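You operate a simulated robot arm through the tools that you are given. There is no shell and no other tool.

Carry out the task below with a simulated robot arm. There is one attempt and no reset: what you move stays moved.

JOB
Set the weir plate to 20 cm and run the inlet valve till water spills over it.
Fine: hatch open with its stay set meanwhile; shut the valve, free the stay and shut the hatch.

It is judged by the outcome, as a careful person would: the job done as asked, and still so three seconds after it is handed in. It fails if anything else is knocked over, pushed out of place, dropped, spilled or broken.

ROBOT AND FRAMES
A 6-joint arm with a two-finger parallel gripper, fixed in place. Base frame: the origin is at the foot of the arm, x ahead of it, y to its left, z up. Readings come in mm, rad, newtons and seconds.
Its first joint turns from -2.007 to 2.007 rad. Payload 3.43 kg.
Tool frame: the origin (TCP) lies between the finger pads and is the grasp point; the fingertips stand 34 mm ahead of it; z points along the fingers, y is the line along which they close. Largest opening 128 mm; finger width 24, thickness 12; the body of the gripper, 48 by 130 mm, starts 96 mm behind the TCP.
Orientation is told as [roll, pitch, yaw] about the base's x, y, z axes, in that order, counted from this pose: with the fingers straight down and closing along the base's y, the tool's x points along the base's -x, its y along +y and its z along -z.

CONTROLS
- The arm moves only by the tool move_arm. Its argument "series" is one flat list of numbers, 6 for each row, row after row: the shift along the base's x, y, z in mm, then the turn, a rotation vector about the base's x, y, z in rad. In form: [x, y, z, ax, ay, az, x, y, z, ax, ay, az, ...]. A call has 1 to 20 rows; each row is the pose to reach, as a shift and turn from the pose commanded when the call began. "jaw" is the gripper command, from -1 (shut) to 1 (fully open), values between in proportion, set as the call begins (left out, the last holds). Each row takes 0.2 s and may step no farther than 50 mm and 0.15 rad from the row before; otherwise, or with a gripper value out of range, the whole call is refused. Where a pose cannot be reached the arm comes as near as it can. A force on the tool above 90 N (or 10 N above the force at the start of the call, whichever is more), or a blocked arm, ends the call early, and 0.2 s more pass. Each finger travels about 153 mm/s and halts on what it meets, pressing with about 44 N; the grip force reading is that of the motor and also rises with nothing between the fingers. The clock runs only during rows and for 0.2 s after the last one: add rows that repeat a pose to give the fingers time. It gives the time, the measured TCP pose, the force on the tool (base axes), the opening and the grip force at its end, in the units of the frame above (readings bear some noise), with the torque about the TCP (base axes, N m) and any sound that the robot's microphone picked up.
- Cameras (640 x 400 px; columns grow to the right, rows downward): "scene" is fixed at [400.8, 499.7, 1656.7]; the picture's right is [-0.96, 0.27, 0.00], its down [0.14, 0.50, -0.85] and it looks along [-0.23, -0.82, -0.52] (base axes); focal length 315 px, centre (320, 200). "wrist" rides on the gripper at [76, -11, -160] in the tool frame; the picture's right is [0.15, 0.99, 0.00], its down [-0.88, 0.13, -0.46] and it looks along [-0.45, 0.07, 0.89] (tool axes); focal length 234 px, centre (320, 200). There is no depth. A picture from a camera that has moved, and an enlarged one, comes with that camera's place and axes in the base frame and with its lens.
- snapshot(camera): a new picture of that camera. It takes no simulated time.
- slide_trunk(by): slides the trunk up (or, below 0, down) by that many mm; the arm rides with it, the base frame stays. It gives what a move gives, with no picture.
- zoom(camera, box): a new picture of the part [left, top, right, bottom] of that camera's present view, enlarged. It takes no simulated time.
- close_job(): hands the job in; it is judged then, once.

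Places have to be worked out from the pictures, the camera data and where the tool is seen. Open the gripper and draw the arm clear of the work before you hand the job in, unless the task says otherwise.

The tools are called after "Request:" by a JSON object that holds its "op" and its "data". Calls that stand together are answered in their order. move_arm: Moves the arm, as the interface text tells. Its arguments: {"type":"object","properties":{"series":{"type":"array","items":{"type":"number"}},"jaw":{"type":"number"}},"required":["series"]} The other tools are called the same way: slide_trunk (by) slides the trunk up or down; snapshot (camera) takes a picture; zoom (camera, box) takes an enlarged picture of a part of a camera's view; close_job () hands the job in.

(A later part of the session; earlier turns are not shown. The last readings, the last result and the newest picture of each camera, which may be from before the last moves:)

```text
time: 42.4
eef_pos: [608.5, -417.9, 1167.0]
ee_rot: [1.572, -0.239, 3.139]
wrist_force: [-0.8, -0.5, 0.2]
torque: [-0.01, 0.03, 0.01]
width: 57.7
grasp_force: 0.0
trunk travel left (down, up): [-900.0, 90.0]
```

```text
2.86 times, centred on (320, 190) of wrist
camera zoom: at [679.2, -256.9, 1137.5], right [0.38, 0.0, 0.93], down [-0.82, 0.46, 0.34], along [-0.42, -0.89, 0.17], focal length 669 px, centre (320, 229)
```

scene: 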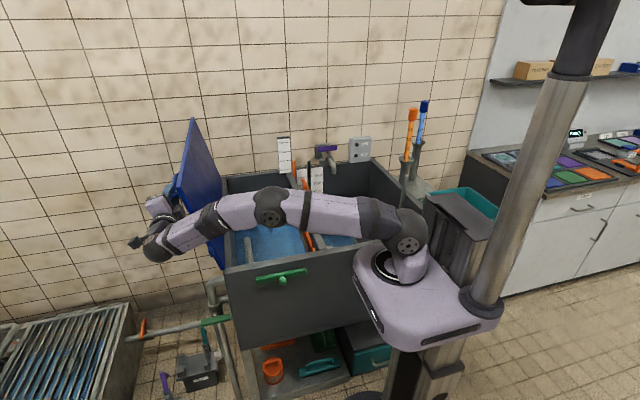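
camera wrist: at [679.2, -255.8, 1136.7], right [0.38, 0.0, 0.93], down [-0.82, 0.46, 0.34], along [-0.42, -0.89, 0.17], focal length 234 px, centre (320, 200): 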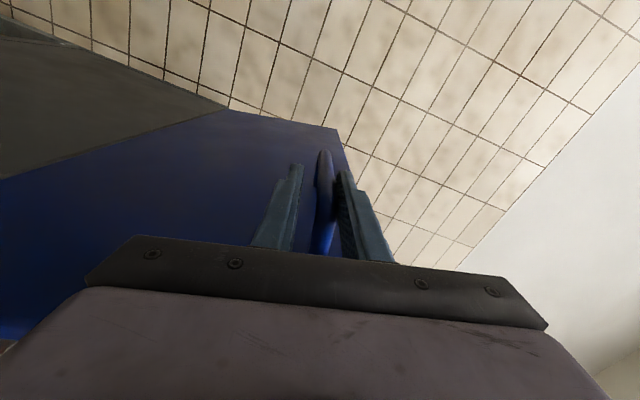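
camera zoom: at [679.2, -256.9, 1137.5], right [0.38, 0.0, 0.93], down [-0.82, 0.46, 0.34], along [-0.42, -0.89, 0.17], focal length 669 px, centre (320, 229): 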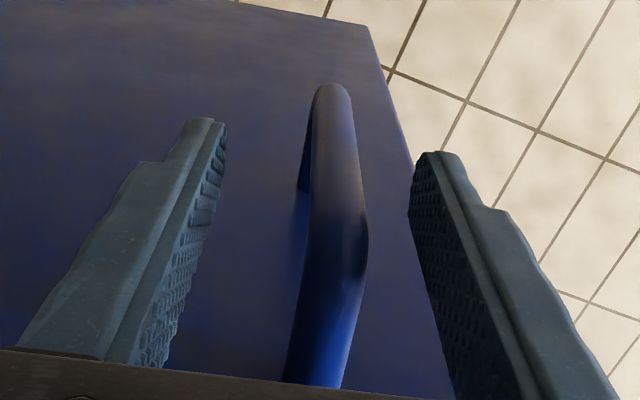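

Clear on both sides. I withdraw along +y and roll the tool back part way.

Request:
{"op": "move_arm", "data": {"series": [0, 30, 0, 0, 0, 0, 0, 65, 0, 0, 0, 0, 0, 100, 0, 0, 0, 0, -5, 130, 0, 0, 0, 0, -30, 140, 0, 0, -0.1, 0, -60, 145, 0, 0, -0.25, 0, -90, 150, 0, 0, -0.4, 0, -120, 150, 0, 0, -0.55, 0, -150, 150, 0, 0, -0.7, 0]}}

Request:
{"op": "snapshot", "data": {"camera": "wrist"}}

Request:
{"op": "snapshot", "data": {"camera": "scene"}}

```text
time: 44.4
eef_pos: [456.2, -268.7, 1167.5]
ee_rot: [1.569, 0.463, 3.139]
wrist_force: [-0.5, 0.4, -0.2]
torque: [0.02, 0.01, 0.03]
width: 58.0
grasp_force: 0.0
trunk travel left (down, up): [-900.0, 90.0]
```

```text
taken
camera wrist: at [529.0, -107.8, 1191.5], right [-0.31, 0.0, 0.95], down [-0.85, 0.46, -0.28], along [-0.43, -0.89, -0.14], focal length 234 px, centre (320, 200)
```

wrist: 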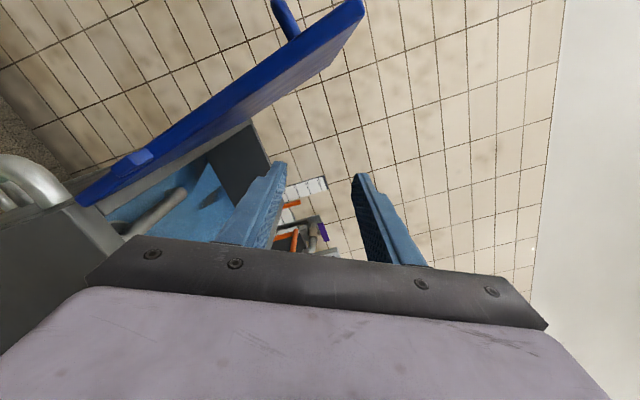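

```text
taken
```

scene: 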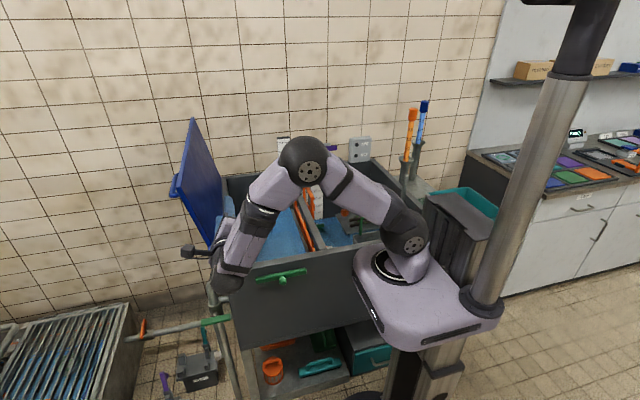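

The hatch stays open on its stop. I roll the tool upright and move to a frontal view of the stay bar, fingers wide open so the camera sees between them.

Request:
{"op": "move_arm", "data": {"series": [-12, 15, -15, 0, -0.14, 0, -24, 30, -30, 0, -0.28, 0, -36, 45, -45, 0, -0.42, 0, -48, 60, -60, 0, -0.56, 0, -60, 75, -80, 0, -0.7, 0, -72, 90, -100, 0, -0.84, 0, -84, 105, -120, 0, -0.98, 0, -96, 120, -140, 0, -1.107, 0], "jaw": 1}}

Request:
{"op": "snapshot", "data": {"camera": "wrist"}}

Request:
{"op": "snapshot", "data": {"camera": "scene"}}

```text
time: 46.2
eef_pos: [361.7, -145.8, 1026.0]
ee_rot: [0.03, 1.569, 1.602]
wrist_force: [-0.4, -0.5, 1.0]
torque: [0.0, -0.01, 0.0]
width: 127.9
grasp_force: 0.1
trunk travel left (down, up): [-900.0, 90.0]
```

```text
taken
camera wrist: at [371.3, 14.4, 1102.9], right [-0.99, 0.0, 0.15], down [-0.13, 0.46, -0.88], along [-0.07, -0.89, -0.45], focal length 234 px, centre (320, 200)
```

wrist: 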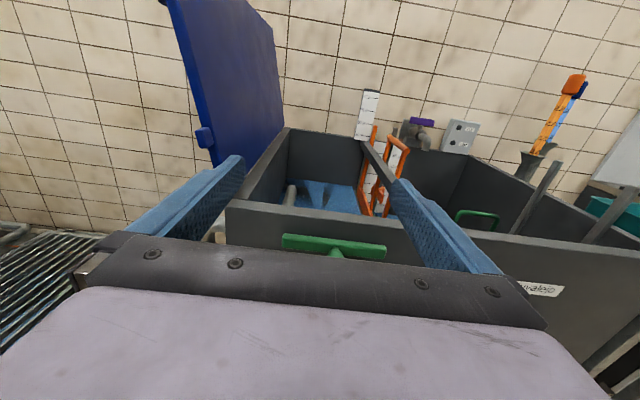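

```text
taken
```

scene: 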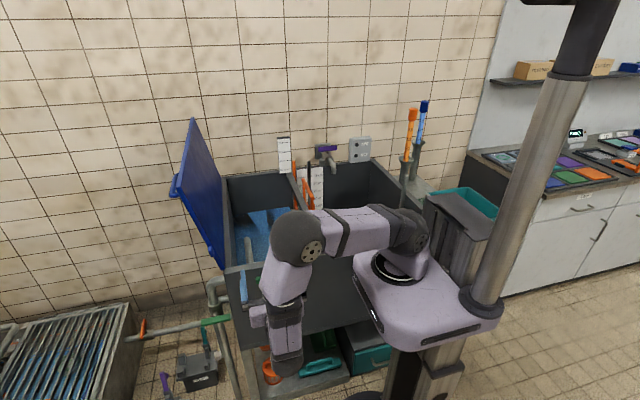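

A good frontal view. I zoom on the stay, the lug, and the label on the tank.

Request:
{"op": "zoom", "data": {"camera": "wrist", "box": [240, 190, 400, 270]}}

Request:
{"op": "zoom", "data": {"camera": "wrist", "box": [160, 0, 300, 180]}}

Request:
{"op": "zoom", "data": {"camera": "wrist", "box": [500, 260, 600, 320]}}

Request:
{"op": "zoom", "data": {"camera": "wrist", "box": [240, 90, 420, 230]}}

```text
4.00 times, centred on (320, 230) of wrist
camera zoom: at [371.3, 14.4, 1102.9], right [-0.99, 0.0, 0.15], down [-0.13, 0.46, -0.88], along [-0.07, -0.89, -0.45], focal length 937 px, centre (320, 80)
```

zoom: 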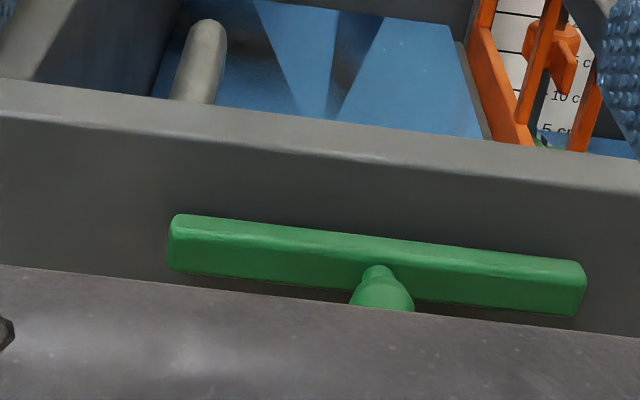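

```text
2.22 times, centred on (230, 90) of wrist
camera zoom: at [371.3, 14.4, 1102.9], right [-0.99, 0.0, 0.15], down [-0.13, 0.46, -0.88], along [-0.07, -0.89, -0.45], focal length 520 px, centre (520, 444)
```

zoom: 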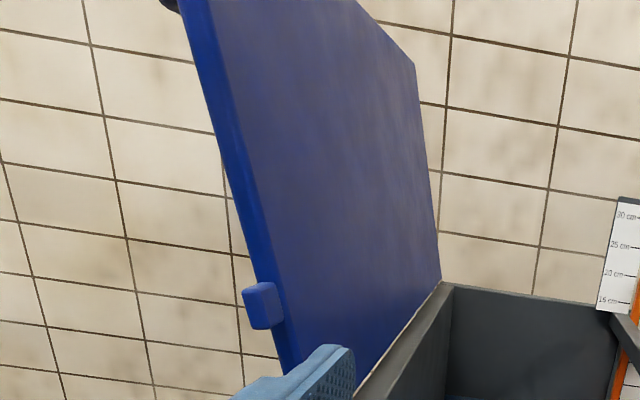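

```text
6.40 times, centred on (550, 290) of wrist
camera zoom: at [371.3, 14.4, 1102.9], right [-0.99, 0.0, 0.15], down [-0.13, 0.46, -0.88], along [-0.07, -0.89, -0.45], focal length 1499 px, centre (-1152, -376)
```

zoom: 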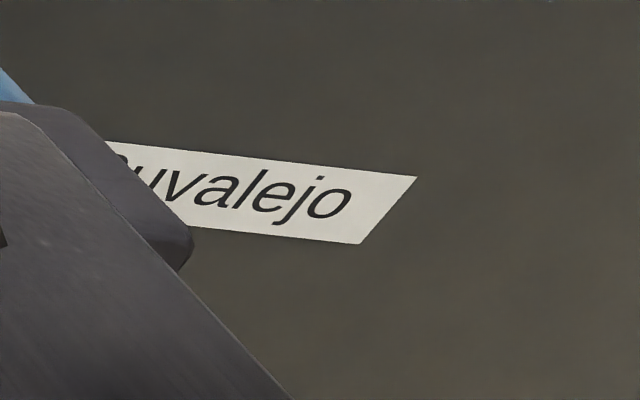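

```text
2.86 times, centred on (330, 160) of wrist
camera zoom: at [371.3, 14.4, 1102.9], right [-0.99, 0.0, 0.15], down [-0.13, 0.46, -0.88], along [-0.07, -0.89, -0.45], focal length 669 px, centre (291, 314)
```

zoom: 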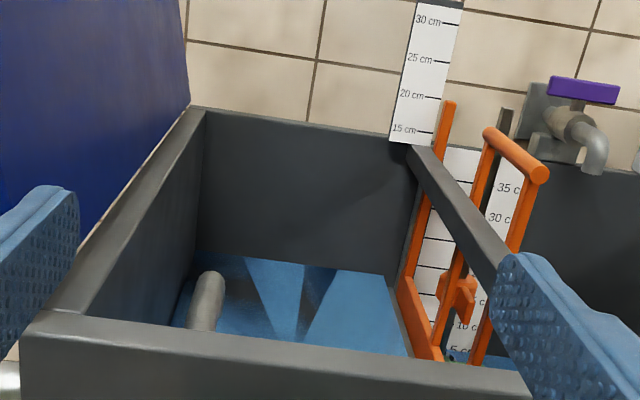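

The bar spans x≈216–398 at z≈853 with its knob at its middle (≈311, -286, 853); the open lug is at about (513, 1012), which fits a bar pivoting at its left end. I go down in front of the knob to grip it and test which way the bar moves.

Request:
{"op": "move_arm", "data": {"series": [-8, 0, -28, 0, 0, 0, -17, 0, -57, 0, 0, 0, -25, 0, -86, 0, 0, 0, -34, 0, -115, 0, 0, 0, -42, -5, -145, 0, 0, 0, -50, -10, -173, 0, 0, 0, -50, -30, -173, 0, 0, 0], "jaw": -0.1}}

Request:
{"op": "snapshot", "data": {"camera": "wrist"}}

Request:
{"op": "snapshot", "data": {"camera": "scene"}}

```text
time: 47.8
eef_pos: [311.0, -178.8, 853.0]
ee_rot: [0.862, 1.567, 2.432]
wrist_force: [-0.3, 0.1, -0.2]
torque: [0.0, 0.01, -0.03]
width: 57.7
grasp_force: 0.1
trunk travel left (down, up): [-900.0, 90.0]
```

```text
taken
camera wrist: at [321.7, -18.8, 929.9], right [-0.99, 0.0, 0.15], down [-0.13, 0.46, -0.88], along [-0.07, -0.89, -0.45], focal length 234 px, centre (320, 200)
```

wrist: 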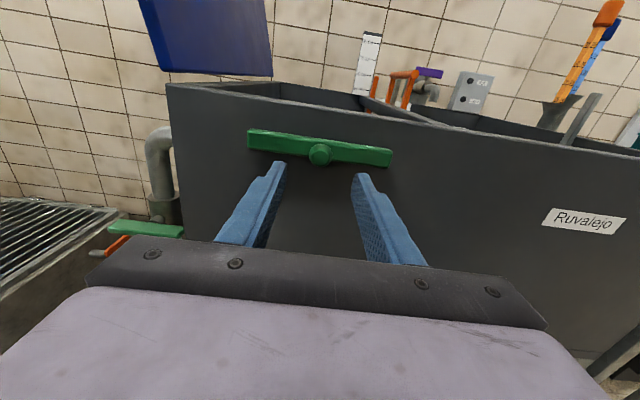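

```text
taken
```

scene: 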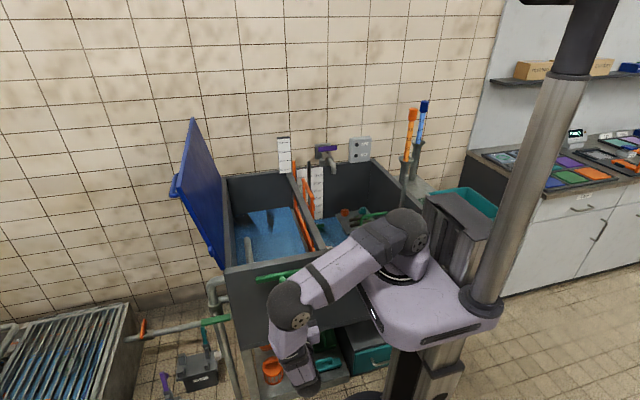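

The arm reached knob height. I zoom to look at the bar and knob face on.

Request:
{"op": "zoom", "data": {"camera": "wrist", "box": [230, 115, 410, 200]}}

Request:
{"op": "zoom", "data": {"camera": "wrist", "box": [100, 0, 300, 140]}}

```text
3.56 times, centred on (320, 158) of wrist
camera zoom: at [321.7, -18.8, 929.9], right [-0.99, 0.0, 0.15], down [-0.13, 0.46, -0.88], along [-0.07, -0.89, -0.45], focal length 833 px, centre (320, 351)
```

zoom: 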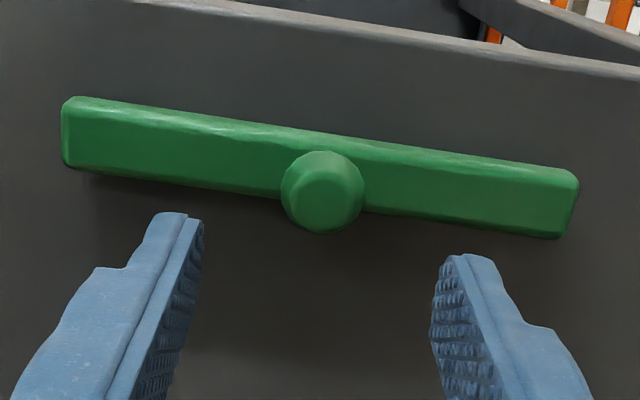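

```text
2.86 times, centred on (200, 70) of wrist
camera zoom: at [321.7, -18.8, 929.9], right [-0.99, 0.0, 0.15], down [-0.13, 0.46, -0.88], along [-0.07, -0.89, -0.45], focal length 669 px, centre (663, 571)
```

zoom: 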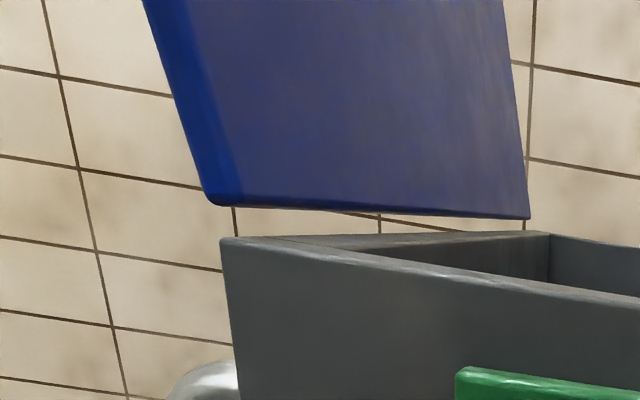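

The knob is at (309, -286, 853.5), exactly at the bar's middle. I advance so the fingertips straddle the knob without touching the bar.

Request:
{"op": "move_arm", "data": {"series": [-1, -25, 0.5, 0, 0, 0, -2, -50, 0.5, 0, 0, 0, -2, -68, 0.5, 0, 0, 0, -2, -80, 0.5, 0, 0, 0, -2, -80, 0.5, 0, 0, 0]}}

Request:
{"op": "zoom", "data": {"camera": "wrist", "box": [230, 95, 410, 200]}}

```text
time: 49.0
eef_pos: [309.5, -257.8, 852.6]
ee_rot: [1.05, 1.566, 2.621]
wrist_force: [-0.2, -0.7, -0.2]
torque: [0.03, -0.02, -0.02]
width: 57.5
grasp_force: 0.0
trunk travel left (down, up): [-900.0, 90.0]
```

```text
3.56 times, centred on (320, 148) of wrist
camera zoom: at [319.8, -97.9, 929.7], right [-0.99, 0.0, 0.15], down [-0.13, 0.46, -0.88], along [-0.07, -0.89, -0.45], focal length 833 px, centre (320, 387)
```

zoom: 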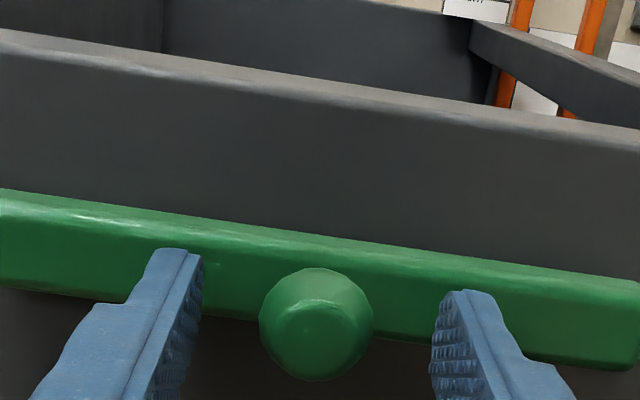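

The knob lies between the fingertips. I close on it.

Request:
{"op": "move_arm", "data": {"series": [0, 0, 0, 0, 0, 0, 0, 0, 0, 0, 0, 0, 0, 0, 0, 0, 0, 0], "jaw": -1}}

Request:
{"op": "zoom", "data": {"camera": "wrist", "box": [230, 95, 410, 200]}}

```text
time: 49.8
eef_pos: [310.6, -257.6, 854.2]
ee_rot: [0.813, 1.568, 2.386]
wrist_force: [5.8, -3.0, 3.3]
torque: [0.33, -0.12, -0.44]
width: 27.5
grasp_force: 45.2
trunk travel left (down, up): [-900.0, 90.0]
```

```text
3.56 times, centred on (320, 148) of wrist
camera zoom: at [320.7, -97.9, 929.7], right [-0.99, 0.0, 0.15], down [-0.13, 0.46, -0.88], along [-0.07, -0.89, -0.45], focal length 833 px, centre (320, 387)
```

zoom: 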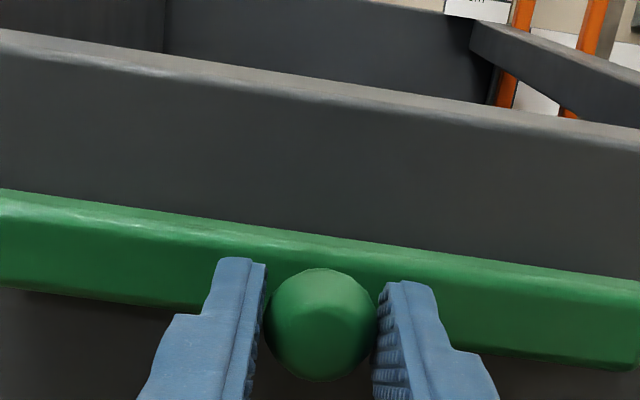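

Gripped (27.5 mm knob). I try a small 6 mm upward move and check force and bar movement.

Request:
{"op": "move_arm", "data": {"series": [0, 0, 2, 0, 0, 0, 0, 0, 4, 0, 0, 0, 0, 0, 6, 0, 0, 0]}}

Request:
{"op": "zoom", "data": {"camera": "wrist", "box": [230, 95, 410, 200]}}

Request:
{"op": "zoom", "data": {"camera": "scene", "box": [210, 230, 350, 320]}}

```text
time: 50.6
eef_pos: [309.2, -257.8, 858.3]
ee_rot: [0.579, 1.563, 2.147]
wrist_force: [1.3, -11.9, -6.8]
torque: [0.92, 0.27, 0.66]
width: 27.3
grasp_force: 44.9
trunk travel left (down, up): [-900.0, 90.0]
```

```text
3.56 times, centred on (320, 148) of wrist
camera zoom: at [321.1, -98.2, 935.5], right [-0.99, 0.0, 0.15], down [-0.13, 0.46, -0.88], along [-0.07, -0.89, -0.46], focal length 833 px, centre (320, 387)
```

zoom: 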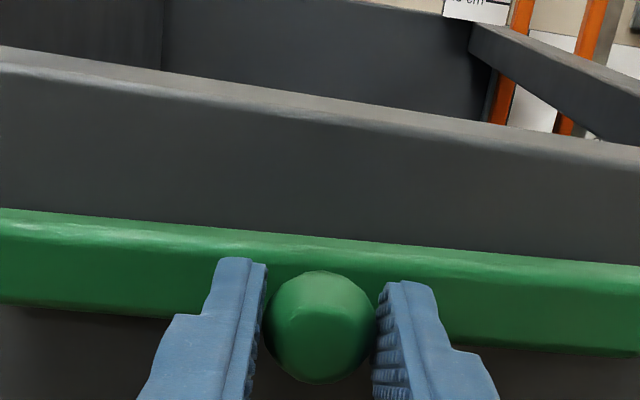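

```text
4.44 times, centred on (280, 275) of scene
camera zoom: at [400.8, 499.7, 1656.7], right [-0.96, 0.27, 0.0], down [0.14, 0.5, -0.85], along [-0.23, -0.82, -0.52], focal length 1402 px, centre (498, -133)
```

zoom: 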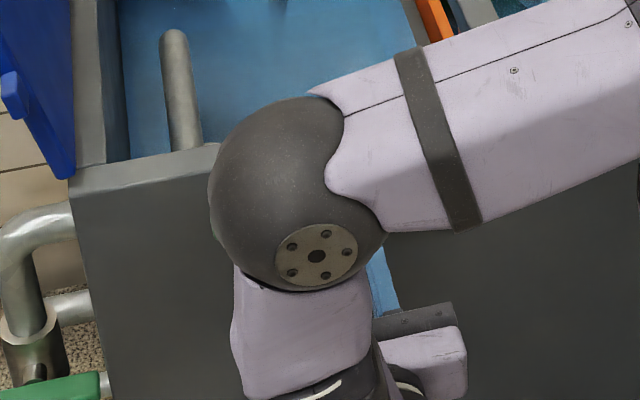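

The bar rotates about its left end (its left end stays still while the right end rises), so it is the stay, pivoting near x≈390. I swing the knob along its arc, rolling the tool with it, and check the forces after the first part.

Request:
{"op": "move_arm", "data": {"series": [1.3, 0, 9.6, 0, 0.12, 0, 3.7, 0, 19, 0, 0.24, 0, 7.2, 0, 28.1, 0, 0.36, 0, 11.7, 0, 36.6, 0, 0.48, 0]}}

Request:
{"op": "snapshot", "data": {"camera": "wrist"}}

Request:
{"op": "zoom", "data": {"camera": "scene", "box": [180, 180, 350, 320]}}

```text
time: 51.6
eef_pos: [322.0, -258.3, 895.5]
ee_rot: [1.568, 1.087, 3.135]
wrist_force: [3.9, -7.6, -4.1]
torque: [0.63, -0.12, -0.8]
width: 27.4
grasp_force: 45.1
trunk travel left (down, up): [-900.0, 90.0]
```

```text
taken
camera wrist: at [367.3, -97.8, 957.8], right [-0.81, 0.0, 0.59], down [-0.52, 0.46, -0.72], along [-0.27, -0.89, -0.37], focal length 234 px, centre (320, 200)
```

wrist: 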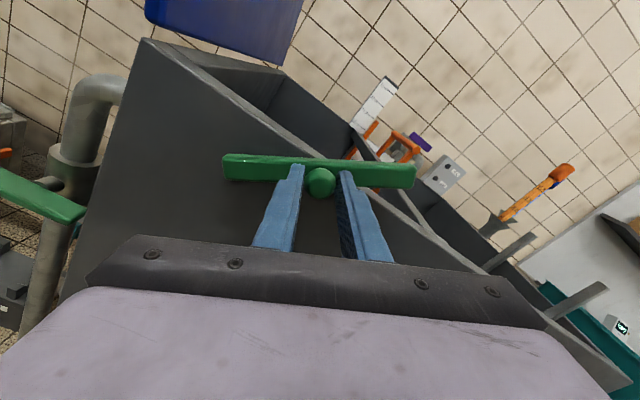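

```text
2.86 times, centred on (265, 250) of scene
camera zoom: at [400.8, 499.7, 1656.7], right [-0.96, 0.27, 0.0], down [0.14, 0.5, -0.85], along [-0.23, -0.82, -0.52], focal length 901 px, centre (477, 57)
```

zoom: 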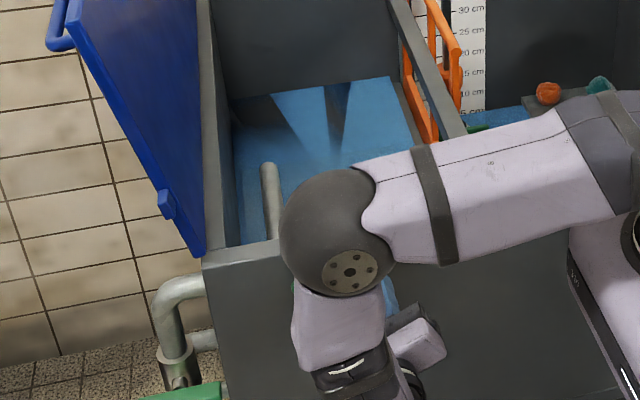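

The bar follows with small forces. I continue the swing toward vertical.

Request:
{"op": "move_arm", "data": {"series": [5.6, 0, 8, 0, 0.12, 0, 12, 0, 15.2, 0, 0.24, 0, 19.3, 0, 21.7, 0, 0.36, 0, 27.3, 0, 27.1, 0, 0.48, 0, 36, 0, 31.6, 0, 0.6, 0, 45, 0, 35.1, 0, 0.72, 0]}}

Request:
{"op": "snapshot", "data": {"camera": "wrist"}}

Request:
{"op": "zoom", "data": {"camera": "scene", "box": [180, 180, 350, 320]}}

```text
time: 53.0
eef_pos: [368.1, -258.0, 927.5]
ee_rot: [1.557, 0.36, 3.132]
wrist_force: [2.7, -7.3, -31.3]
torque: [-0.55, 0.16, 0.52]
width: 27.2
grasp_force: 44.7
trunk travel left (down, up): [-900.0, 90.0]
```

```text
taken
camera wrist: at [442.3, -98.0, 945.8], right [-0.21, -0.01, 0.98], down [-0.87, 0.46, -0.18], along [-0.45, -0.89, -0.11], focal length 234 px, centre (320, 200)
```

wrist: 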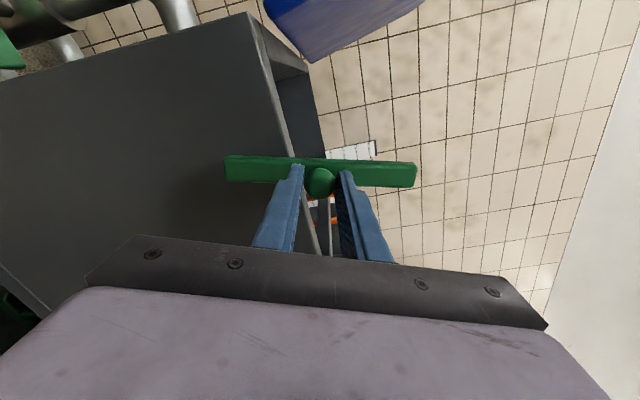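

```text
2.86 times, centred on (265, 250) of scene
camera zoom: at [400.8, 499.7, 1656.7], right [-0.96, 0.27, 0.0], down [0.14, 0.5, -0.85], along [-0.23, -0.82, -0.52], focal length 901 px, centre (477, 57)
```

zoom: 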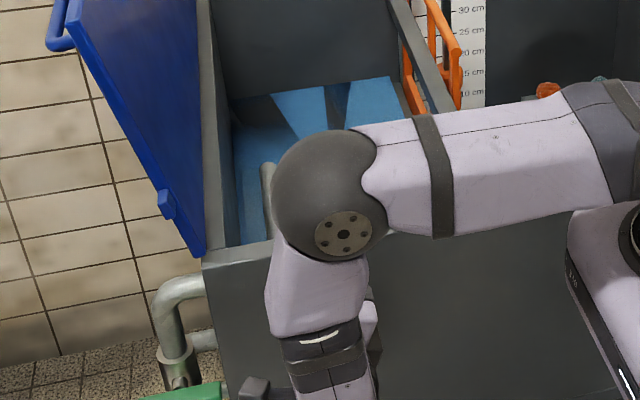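

The forces show the pivot is nearer x≈385 with a knob radius of about 76 mm; the bar is at about 77°. I correct the arc and continue past vertical.

Request:
{"op": "move_arm", "data": {"series": [5, 0, -1.8, 0, 0.055, 0, 10.6, 0, -1.8, 0, 0.115, 0, 19.7, 0, -1.3, 0, 0.235, 0, 28.8, 0, -1.9, 0, 0.355, 0, 37.7, 0, -3.6, 0, 0.475, 0]}}

Request:
{"op": "snapshot", "data": {"camera": "wrist"}}

Request:
{"op": "zoom", "data": {"camera": "scene", "box": [180, 180, 350, 320]}}

```text
time: 54.2
eef_pos: [404.3, -257.2, 926.6]
ee_rot: [1.568, -0.109, 3.137]
wrist_force: [-4.4, -19.2, -13.1]
torque: [-0.46, -0.05, -0.99]
width: 27.3
grasp_force: 45.2
trunk travel left (down, up): [-900.0, 90.0]
```

```text
taken
camera wrist: at [477.9, -97.6, 908.0], right [0.25, 0.0, 0.97], down [-0.86, 0.46, 0.23], along [-0.44, -0.89, 0.11], focal length 234 px, centre (320, 200)
```

wrist: 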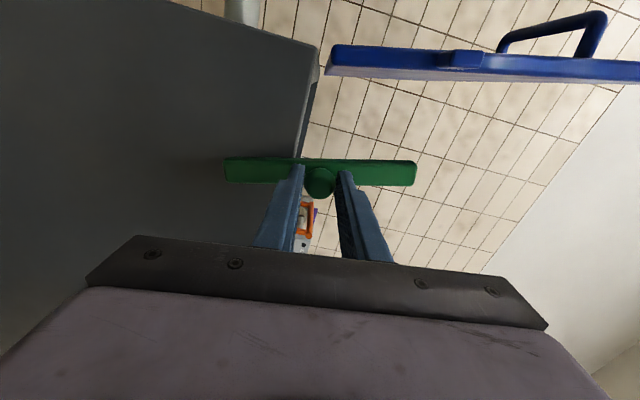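

```text
2.86 times, centred on (265, 250) of scene
camera zoom: at [400.8, 499.7, 1656.7], right [-0.96, 0.27, 0.0], down [0.14, 0.5, -0.85], along [-0.23, -0.82, -0.52], focal length 901 px, centre (477, 57)
```

zoom: 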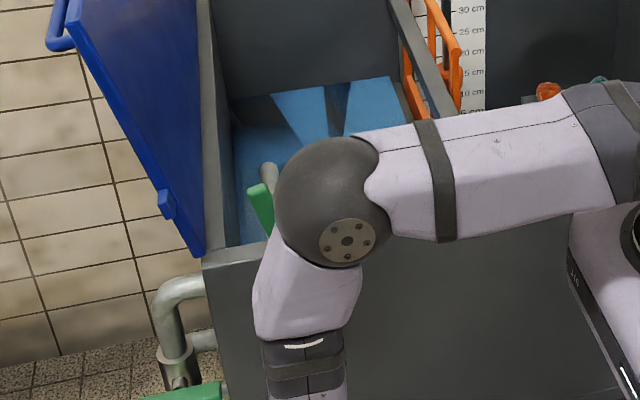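

The bar is at about 105° and the lug is visible just beyond its tip. I continue in small steps to find where the stay seats.

Request:
{"op": "move_arm", "data": {"series": [4.4, 0, -1.3, 0, 0.055, 0, 8.7, 0, -2.8, 0, 0.11, 0, 12.8, 0, -4.6, 0, 0.17, 0]}}

Request:
{"op": "zoom", "data": {"camera": "wrist", "box": [200, 0, 520, 220]}}

```text
time: 55.0
eef_pos: [415.8, -257.3, 922.5]
ee_rot: [1.566, -0.28, 3.139]
wrist_force: [-10.0, -13.1, -15.4]
torque: [-0.37, 0.16, -0.25]
width: 27.4
grasp_force: 44.9
trunk travel left (down, up): [-900.0, 90.0]
```

```text
1.82 times, centred on (360, 110) of wrist
camera zoom: at [485.9, -97.3, 891.4], right [0.41, -0.01, 0.91], down [-0.81, 0.46, 0.37], along [-0.42, -0.89, 0.19], focal length 426 px, centre (247, 364)
```

zoom: 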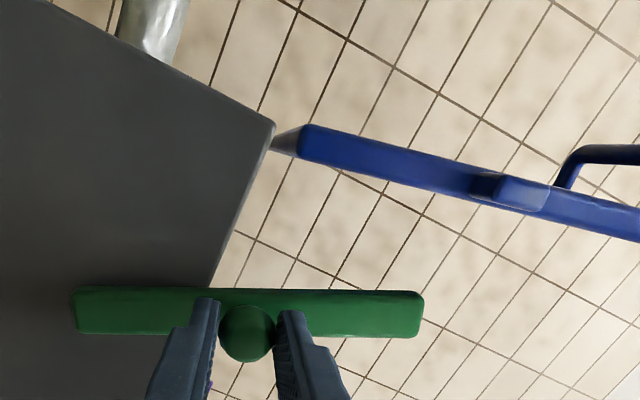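

The bar is at about 114° with little resistance. I continue in small steps with a slightly smaller radius.

Request:
{"op": "move_arm", "data": {"series": [3.7, 0, -2.7, 0, 0.05, 0, 7.7, 0, -4.9, 0, 0.1, 0]}}

Request:
{"op": "move_arm", "data": {"series": [2, 0, -1.3, 0, 0.025, 0, 3.8, 0, -2.5, 0, 0.05, 0]}}

Request:
{"op": "zoom", "data": {"camera": "wrist", "box": [200, 0, 520, 220]}}

```text
time: 55.6
eef_pos: [423.1, -257.7, 919.0]
ee_rot: [1.567, -0.379, 3.141]
wrist_force: [-14.9, -0.9, -17.2]
torque: [-0.05, 0.25, 0.29]
width: 27.2
grasp_force: 45.1
trunk travel left (down, up): [-900.0, 90.0]
```

```text
time: 56.2
eef_pos: [426.5, -257.7, 915.2]
ee_rot: [1.567, -0.427, 3.137]
wrist_force: [-16.3, 4.4, -17.0]
torque: [-0.01, 0.21, 0.35]
width: 26.9
grasp_force: 45.2
trunk travel left (down, up): [-900.0, 90.0]
```

```text
1.82 times, centred on (360, 110) of wrist
camera zoom: at [491.9, -97.4, 875.1], right [0.54, -0.01, 0.84], down [-0.74, 0.46, 0.49], along [-0.39, -0.89, 0.24], focal length 426 px, centre (247, 364)
```

zoom: 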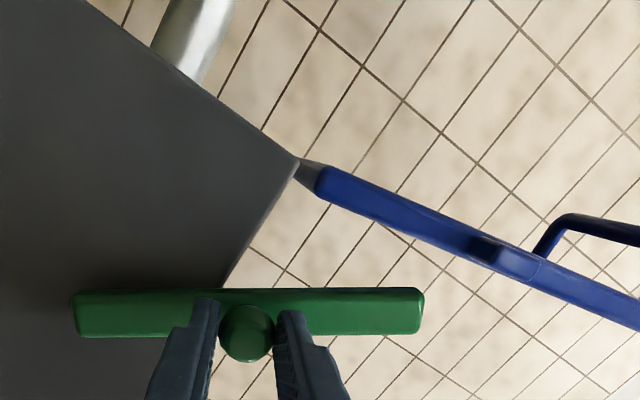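

At about 124° there is still no stop. I continue a few more degrees in very small steps.

Request:
{"op": "move_arm", "data": {"series": [1.8, 0, -2, 0, 0.03, 0, 4.9, 0, -4.4, 0, 0.06, 0]}}

Request:
{"op": "move_arm", "data": {"series": [1.5, 0, -1.3, 0, 0.025, 0, 2.9, 0, -2.6, 0, 0.05, 0]}}

Request:
{"op": "zoom", "data": {"camera": "wrist", "box": [200, 0, 520, 220]}}

Request:
{"op": "zoom", "data": {"camera": "scene", "box": [180, 180, 350, 320]}}

```text
time: 56.8
eef_pos: [428.8, -257.3, 914.3]
ee_rot: [1.572, -0.486, 3.131]
wrist_force: [-23.9, 1.6, -8.5]
torque: [0.12, -0.24, 0.54]
width: 27.6
grasp_force: 45.1
trunk travel left (down, up): [-900.0, 90.0]
```

```text
time: 57.4
eef_pos: [430.1, -256.8, 914.3]
ee_rot: [1.577, -0.532, 3.127]
wrist_force: [-26.3, -5.9, 11.0]
torque: [-0.97, -0.14, -0.45]
width: 27.2
grasp_force: 44.9
trunk travel left (down, up): [-900.0, 90.0]
```

```text
1.82 times, centred on (360, 110) of wrist
camera zoom: at [491.3, -98.3, 865.0], right [0.63, 0.0, 0.78], down [-0.69, 0.47, 0.56], along [-0.37, -0.88, 0.29], focal length 426 px, centre (247, 364)
```

zoom: 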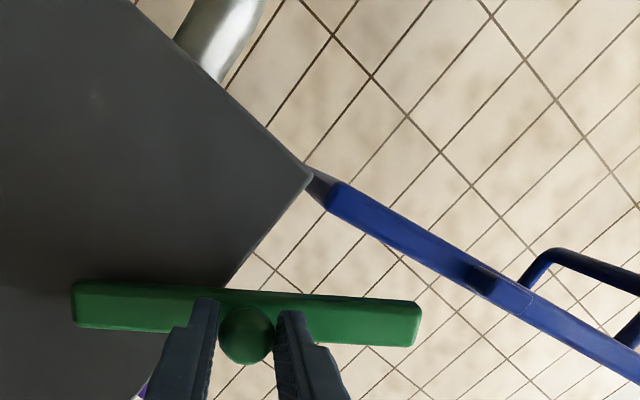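

```text
2.86 times, centred on (265, 250) of scene
camera zoom: at [400.8, 499.7, 1656.7], right [-0.96, 0.27, 0.0], down [0.14, 0.5, -0.85], along [-0.23, -0.82, -0.52], focal length 901 px, centre (477, 57)
```

zoom: 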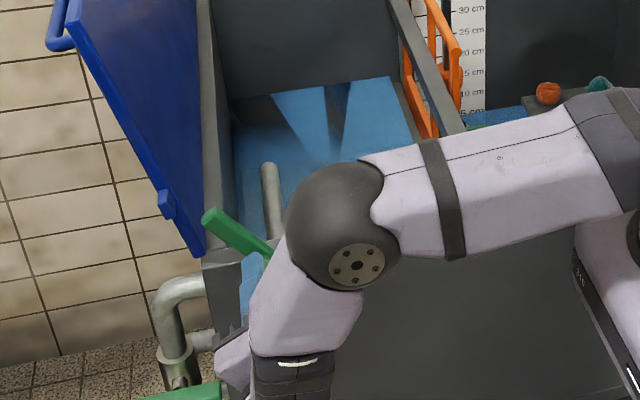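

The resistance rose to about 27 N along the swing: the stay has reached its limit at about 126°, past vertical, with its tip standing just below the lug. I relieve the push and release the knob.

Request:
{"op": "move_arm", "data": {"series": [-1.5, 0, 1.3, 0, -0.04, 0, -2.5, 0, 2.2, 0, -0.08, 0]}}

Request:
{"op": "move_arm", "data": {"series": [0, 0, 0, 0, 0, 0, 0, 0, 0, 0, 0, 0], "jaw": -0.1}}

Request:
{"op": "zoom", "data": {"camera": "wrist", "box": [200, 0, 520, 220]}}

```text
time: 58.0
eef_pos: [431.9, -257.0, 913.6]
ee_rot: [1.572, -0.452, 3.135]
wrist_force: [-13.7, -5.6, 8.6]
torque: [-0.96, -0.05, -0.97]
width: 26.8
grasp_force: 44.7
trunk travel left (down, up): [-900.0, 90.0]
```

```text
time: 58.6
eef_pos: [435.0, -256.5, 911.7]
ee_rot: [1.57, -0.456, -3.141]
wrist_force: [1.0, -0.8, 0.4]
torque: [-0.03, 0.0, -0.05]
width: 57.6
grasp_force: 0.0
trunk travel left (down, up): [-900.0, 90.0]
```

```text
1.82 times, centred on (360, 110) of wrist
camera zoom: at [497.1, -96.8, 868.1], right [0.57, 0.0, 0.82], down [-0.73, 0.46, 0.5], along [-0.38, -0.89, 0.26], focal length 426 px, centre (247, 364)
```

zoom: 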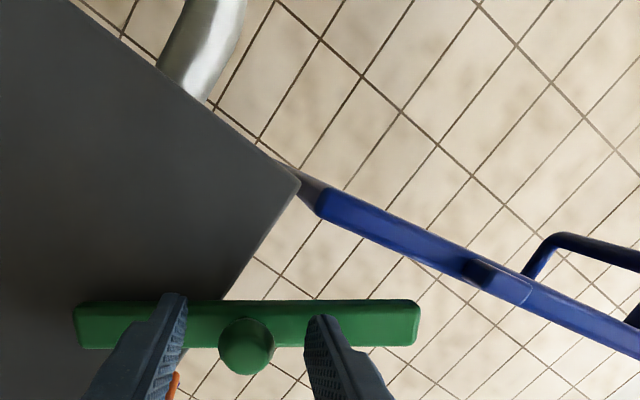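

The stay stays set by itself after release. I withdraw along +y, rise, and roll the tool back to get a full picture.

Request:
{"op": "move_arm", "data": {"series": [0, 30, 0, 0, 0, 0, 0, 65, 0, 0, 0, 0, 0, 100, 5, 0, 0.0, 0, -10, 120, 20, 0, -0.14, 0, -20, 130, 45, 0, -0.28, 0, -30, 135, 75, 0, -0.42, 0, -40, 140, 110, 0, -0.56, 0, -50, 140, 145, 0, -0.7, 0, -60, 140, 180, 0, -0.84, 0, -70, 140, 215, 0, -0.98, 0]}}

Request:
{"op": "snapshot", "data": {"camera": "scene"}}

Request:
{"op": "zoom", "data": {"camera": "scene", "box": [170, 110, 330, 320]}}

```text
time: 60.8
eef_pos: [363.9, -114.5, 1129.4]
ee_rot: [1.569, 0.525, 3.139]
wrist_force: [0.2, 0.0, 0.5]
torque: [0.0, 0.01, 0.04]
width: 57.5
grasp_force: 0.1
trunk travel left (down, up): [-900.0, 90.0]
```

```text
taken
```

scene: 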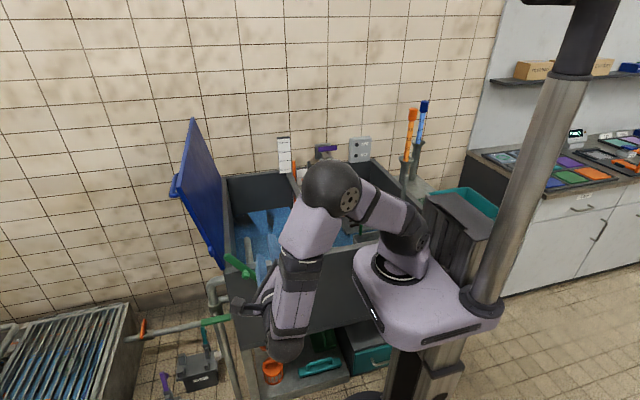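

```text
1.90 times, centred on (250, 215) of scene
camera zoom: at [400.8, 499.7, 1656.7], right [-0.96, 0.27, 0.0], down [0.14, 0.5, -0.85], along [-0.23, -0.82, -0.52], focal length 601 px, centre (453, 171)
```

zoom: 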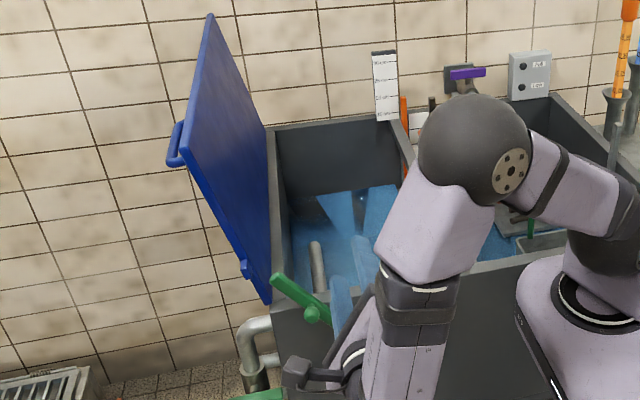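

The hatch is open and the green stay is swung up beside the lug. Next the tap: I carry the tool over the tank toward it, still pointing at the wall, rolled so the fingers close vertically.

Request:
{"op": "move_arm", "data": {"series": [-11, -39.5, 10.6, 0, 0.05, 0, -21, -78.5, 20.6, 0, 0.1, 0, -32, -117.5, 30.6, 0, 0.15, 0, -43, -156.5, 40.6, 0, 0.2, 0, -54, -195.5, 50.6, 0, 0.25, 0, -64, -235.5, 50.6, 0, 0.3, 0, -89, -267.5, 50.6, 0, 0.35, 0, -114, -300.5, 50.6, 0, 0.4, 0, -139, -332.5, 50.6, 0, 0.45, 0, -164, -365.5, 50.6, 0, 0.5, 0, -194, -385.5, 50.6, 0, 0.526, 0, -224, -405.5, 50.6, 0, 0.526, 0, -254, -425.5, 50.6, 0, 0.526, 0, -284, -445.5, 50.6, 0, 0.526, 0, -319, -460.5, 50.6, 0, 0.526, 0, -354, -473.5, 50.6, 0, 0.526, 0, -389, -485.5, 50.6, 0, 0.526, 0]}}

Request:
{"op": "snapshot", "data": {"camera": "wrist"}}

Request:
{"op": "snapshot", "data": {"camera": "scene"}}

```text
time: 64.4
eef_pos: [92.0, -590.5, 1194.6]
ee_rot: [1.559, -0.005, 3.048]
wrist_force: [0.0, -1.0, 0.2]
torque: [-0.01, 0.0, -0.01]
width: 57.6
grasp_force: 0.1
out of reach, approached as far as the arm can: row 13, 14, 15, 16, 17
trunk travel left (down, up): [-900.0, 90.0]
```

```text
taken
camera wrist: at [181.4, -438.1, 1185.1], right [0.15, -0.03, 0.99], down [-0.83, 0.53, 0.14], along [-0.53, -0.84, 0.06], focal length 234 px, centre (320, 200)
```

wrist: 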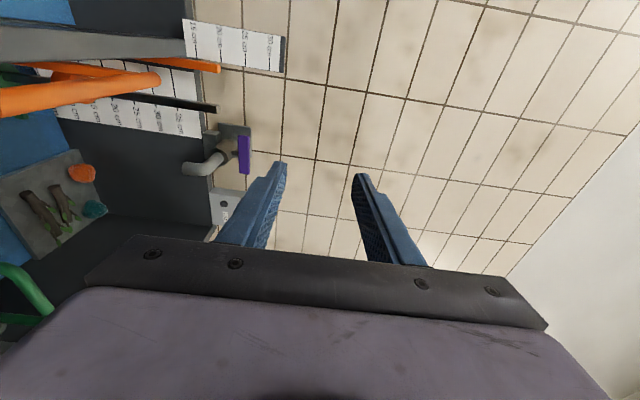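

```text
taken
```

scene: 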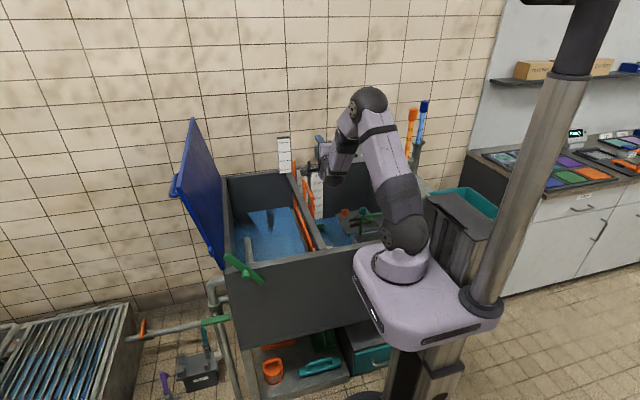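

The arm cannot place x further negative at this short extension (joint limit), but I have a good view of the tap from the side. I zoom in on it for measuring.

Request:
{"op": "zoom", "data": {"camera": "wrist", "box": [170, 100, 290, 190]}}

Request:
{"op": "zoom", "data": {"camera": "scene", "box": [300, 130, 380, 190]}}

Request:
{"op": "zoom", "data": {"camera": "wrist", "box": [0, 0, 300, 220]}}

```text
4.44 times, centred on (230, 145) of wrist
camera zoom: at [181.4, -438.1, 1185.1], right [0.15, -0.03, 0.99], down [-0.83, 0.53, 0.14], along [-0.53, -0.84, 0.06], focal length 1041 px, centre (720, 444)
```

zoom: 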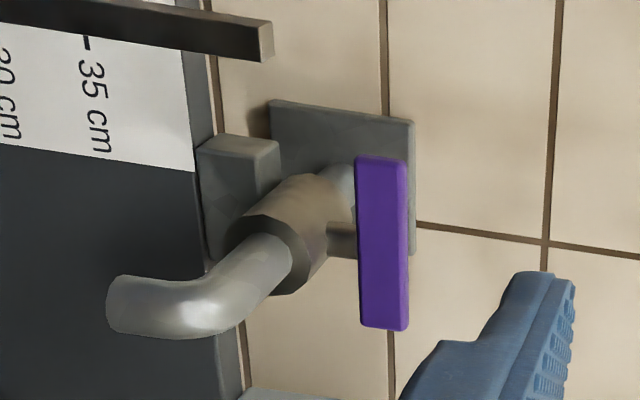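

```text
6.67 times, centred on (340, 160) of scene
camera zoom: at [400.8, 499.7, 1656.7], right [-0.96, 0.27, 0.0], down [0.14, 0.5, -0.85], along [-0.23, -0.82, -0.52], focal length 2103 px, centre (187, 467)
```

zoom: 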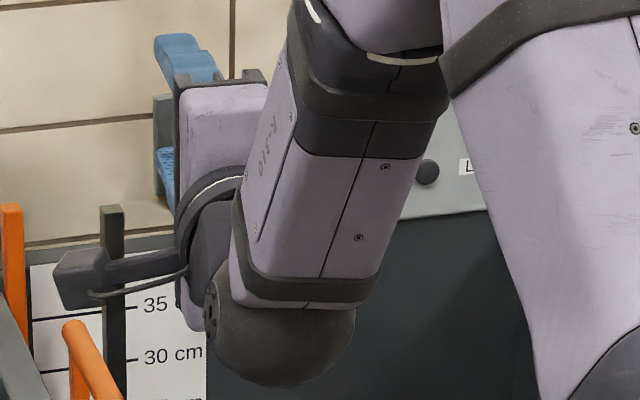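

```text
1.82 times, centred on (150, 110) of wrist
camera zoom: at [181.4, -438.1, 1185.1], right [0.15, -0.03, 0.99], down [-0.83, 0.53, 0.14], along [-0.53, -0.84, 0.06], focal length 426 px, centre (629, 364)
```

zoom: 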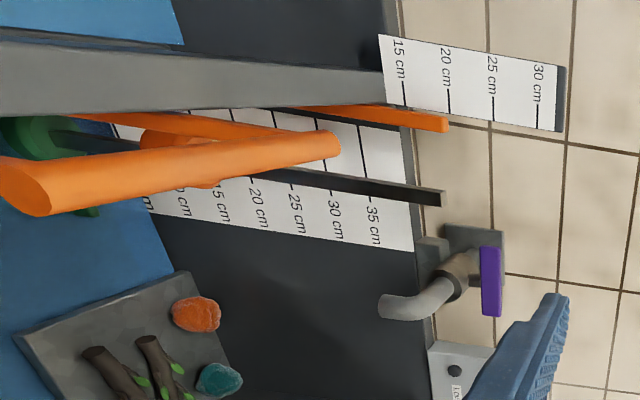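

All views put the tap handle at x≈-10…-109, y≈-977, z≈1021, pivoting at x≈-59. For maximum forward reach I first bring the shoulder level with it by lowering the trunk 110 mm, after raising the tool clear.

Request:
{"op": "slide_trunk", "data": {"by": -60}}

Request:
{"op": "snapshot", "data": {"camera": "scene"}}

```text
time: 65.4
eef_pos: [92.9, -591.3, 1135.2]
ee_rot: [1.56, -0.006, 3.049]
wrist_force: [-0.8, 0.3, -0.6]
torque: [-0.04, -0.01, -0.03]
width: 57.7
grasp_force: 0.1
trunk travel left (down, up): [-840.0, 150.0]
```

```text
taken
```

scene: 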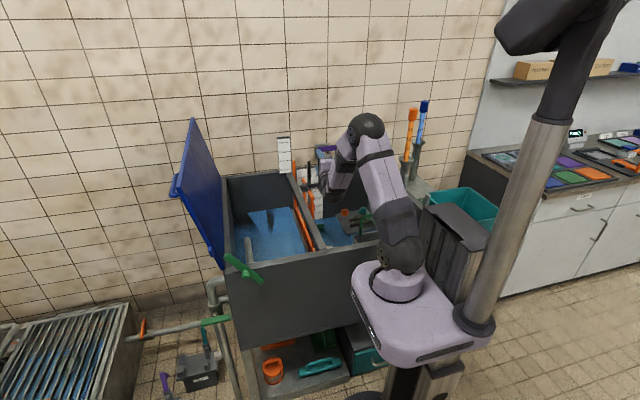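

The carriage has room. I extend forward toward the tap step by step and watch for reach limits.

Request:
{"op": "move_arm", "data": {"series": [-5, -35, -3, 0, 0, 0, -12, -70, -6, 0, 0, 0, -22, -105, -10, 0, 0, 0, -36, -140, -14, 0, 0, 0, -52, -175, -18, 0, 0, 0, -68, -205, -22, 0, 0, 0]}}

Request:
{"op": "snapshot", "data": {"camera": "wrist"}}

Request:
{"op": "snapshot", "data": {"camera": "scene"}}

```text
time: 66.8
eef_pos: [45.7, -807.6, 1115.8]
ee_rot: [1.551, -0.004, 3.022]
wrist_force: [-0.4, 0.5, 1.0]
torque: [-0.04, 0.0, 0.03]
width: 57.5
grasp_force: 0.0
out of reach, approached as far as the arm can: row 2, 3, 4, 5, 6
trunk travel left (down, up): [-840.0, 150.0]
```

```text
taken
camera wrist: at [139.4, -657.6, 1107.3], right [0.15, -0.04, 0.99], down [-0.82, 0.56, 0.14], along [-0.55, -0.83, 0.05], focal length 234 px, centre (320, 200)
```

wrist: 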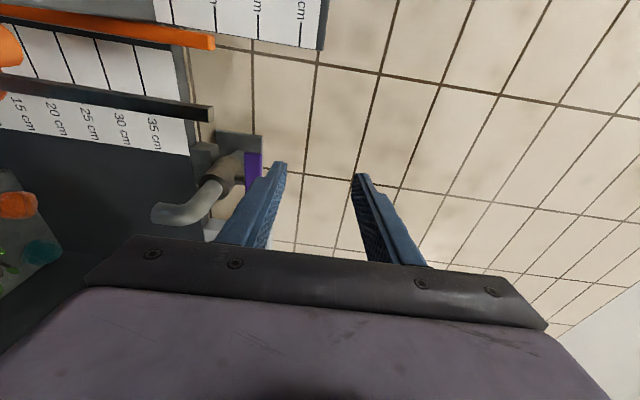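

```text
taken
```

scene: 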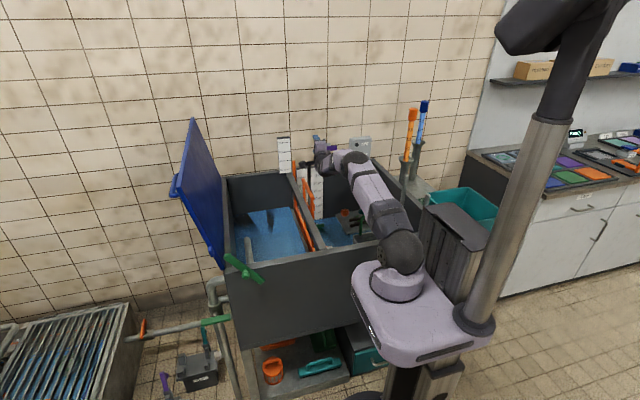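

At this extension the x limit has eased to about 46. I try a small move sideways toward -x, letting the tool yaw a little toward -x as well.

Request:
{"op": "move_arm", "data": {"series": [-10, -15, -5, 0, 0, -0.04, -20, -30, -10, 0, 0, -0.08, -30, -45, -15, 0, 0, -0.12, -40, -60, -20, 0, 0, -0.16]}}

Request:
{"op": "snapshot", "data": {"camera": "wrist"}}

```text
time: 67.8
eef_pos: [27.5, -846.2, 1105.1]
ee_rot: [1.558, -0.003, 2.918]
wrist_force: [0.1, 0.4, -0.5]
torque: [-0.01, 0.04, 0.03]
width: 57.8
grasp_force: 0.2
out of reach, approached as far as the arm can: row 3, 4
trunk travel left (down, up): [-840.0, 150.0]
```

```text
taken
camera wrist: at [136.6, -706.6, 1097.3], right [0.14, -0.04, 0.99], down [-0.76, 0.64, 0.14], along [-0.64, -0.77, 0.06], focal length 234 px, centre (320, 200)
```

wrist: 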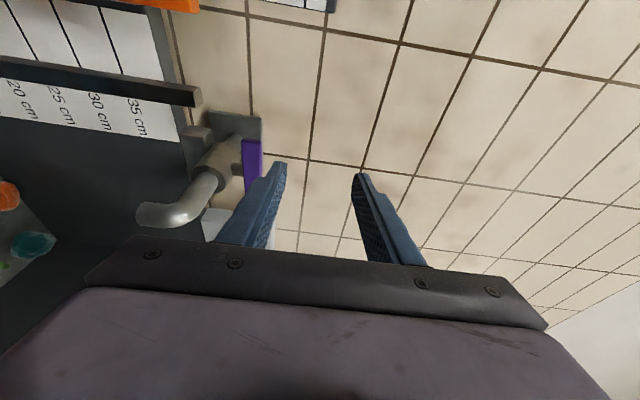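

I test whether the limit is arm length or the turn of the first joint by extending straight outward at a slightly larger x.

Request:
{"op": "move_arm", "data": {"series": [5, -15, 0, 0, 0, 0, 10, -30, 0, 0, 0, 0]}}

Request:
{"op": "snapshot", "data": {"camera": "scene"}}

Request:
{"op": "zoom", "data": {"camera": "scene", "box": [270, 120, 440, 310]}}

```text
time: 68.4
eef_pos: [33.2, -844.9, 1102.8]
ee_rot: [1.56, -0.002, 2.888]
wrist_force: [-0.9, -0.2, -0.3]
torque: [0.02, 0.0, 0.0]
width: 57.5
grasp_force: 0.0
out of reach, approached as far as the arm can: row 1, 2
trunk travel left (down, up): [-840.0, 150.0]
```

```text
taken
```

scene: 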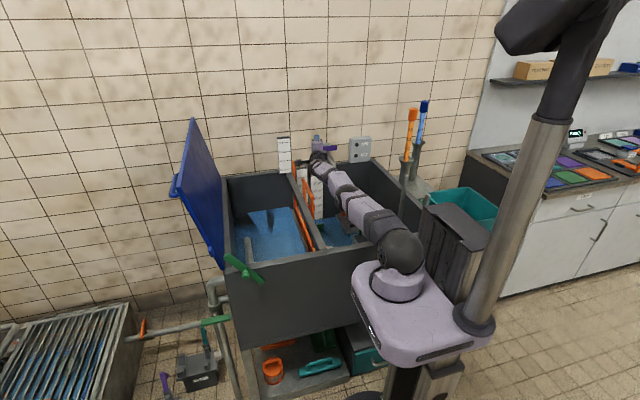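

```text
2.11 times, centred on (355, 215) of scene
camera zoom: at [400.8, 499.7, 1656.7], right [-0.96, 0.27, 0.0], down [0.14, 0.5, -0.85], along [-0.23, -0.82, -0.52], focal length 664 px, centre (246, 168)
```

zoom: 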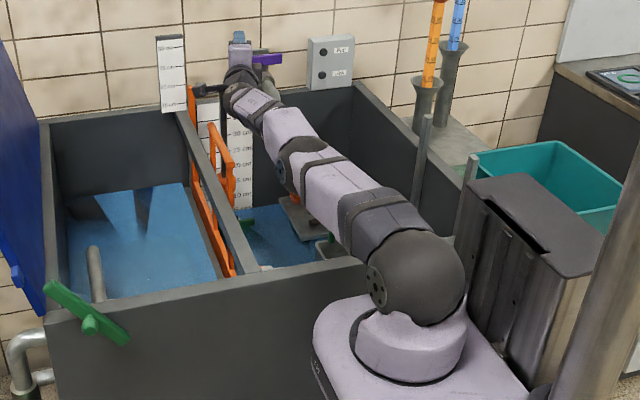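

The arm is fully stretched here at y≈-846, so the wall tap (y≈-980) lies well beyond its reach. Before deciding, I retract and survey the pipework on the left for another inlet valve.

Request:
{"op": "move_arm", "data": {"series": [3, 35, 10, 0, 0, 0.05, 8, 70, 20, 0, 0, 0.1, 15, 110, 30, 0, 0, 0.15, 25, 150, 40, 0, 0, 0.2, 40, 190, 50, 0, 0, 0.25, 60, 230, 55, 0, 0, 0.25, 90, 265, 60, 0, 0, 0.25, 120, 295, 60, 0, 0, 0.25, 150, 325, 60, 0, 0, 0.25, 175, 360, 60, 0, 0, 0.25]}}

Request:
{"op": "zoom", "data": {"camera": "scene", "box": [0, 250, 240, 400]}}

Request:
{"op": "zoom", "data": {"camera": "scene", "box": [300, 130, 480, 260]}}

Request:
{"op": "zoom", "data": {"camera": "scene", "box": [230, 310, 430, 400]}}

```text
time: 70.6
eef_pos: [207.8, -482.4, 1161.8]
ee_rot: [1.563, -0.004, 3.137]
wrist_force: [0.9, 0.6, -0.3]
torque: [0.03, 0.04, 0.0]
width: 57.6
grasp_force: 0.0
out of reach, approached as far as the arm can: row 3, 4, 5, 6, 7
trunk travel left (down, up): [-840.0, 150.0]
```

```text
2.67 times, centred on (120, 325) of scene
camera zoom: at [400.8, 499.7, 1656.7], right [-0.96, 0.27, 0.0], down [0.14, 0.5, -0.85], along [-0.23, -0.82, -0.52], focal length 841 px, centre (853, -133)
```

zoom: 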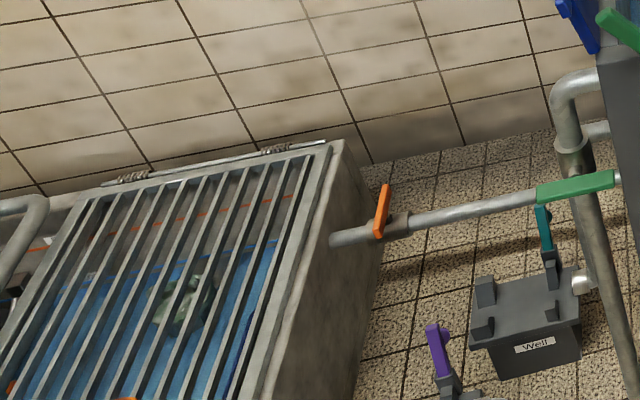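

```text
3.08 times, centred on (390, 195) of scene
camera zoom: at [400.8, 499.7, 1656.7], right [-0.96, 0.27, 0.0], down [0.14, 0.5, -0.85], along [-0.23, -0.82, -0.52], focal length 970 px, centre (105, 215)
```

zoom: 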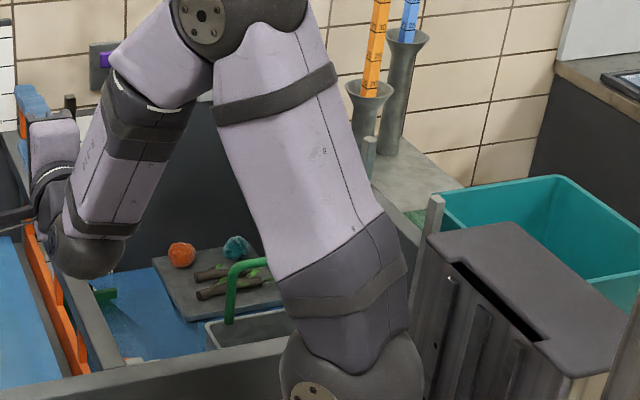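

```text
3.20 times, centred on (330, 355) of scene
camera zoom: at [400.8, 499.7, 1656.7], right [-0.96, 0.27, 0.0], down [0.14, 0.5, -0.85], along [-0.23, -0.82, -0.52], focal length 1009 px, centre (288, -296)
```

zoom: 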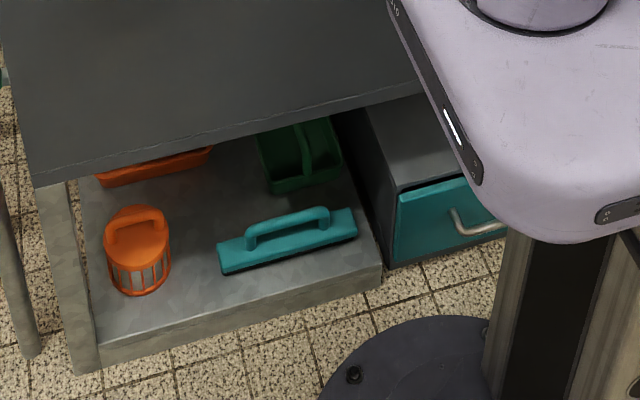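

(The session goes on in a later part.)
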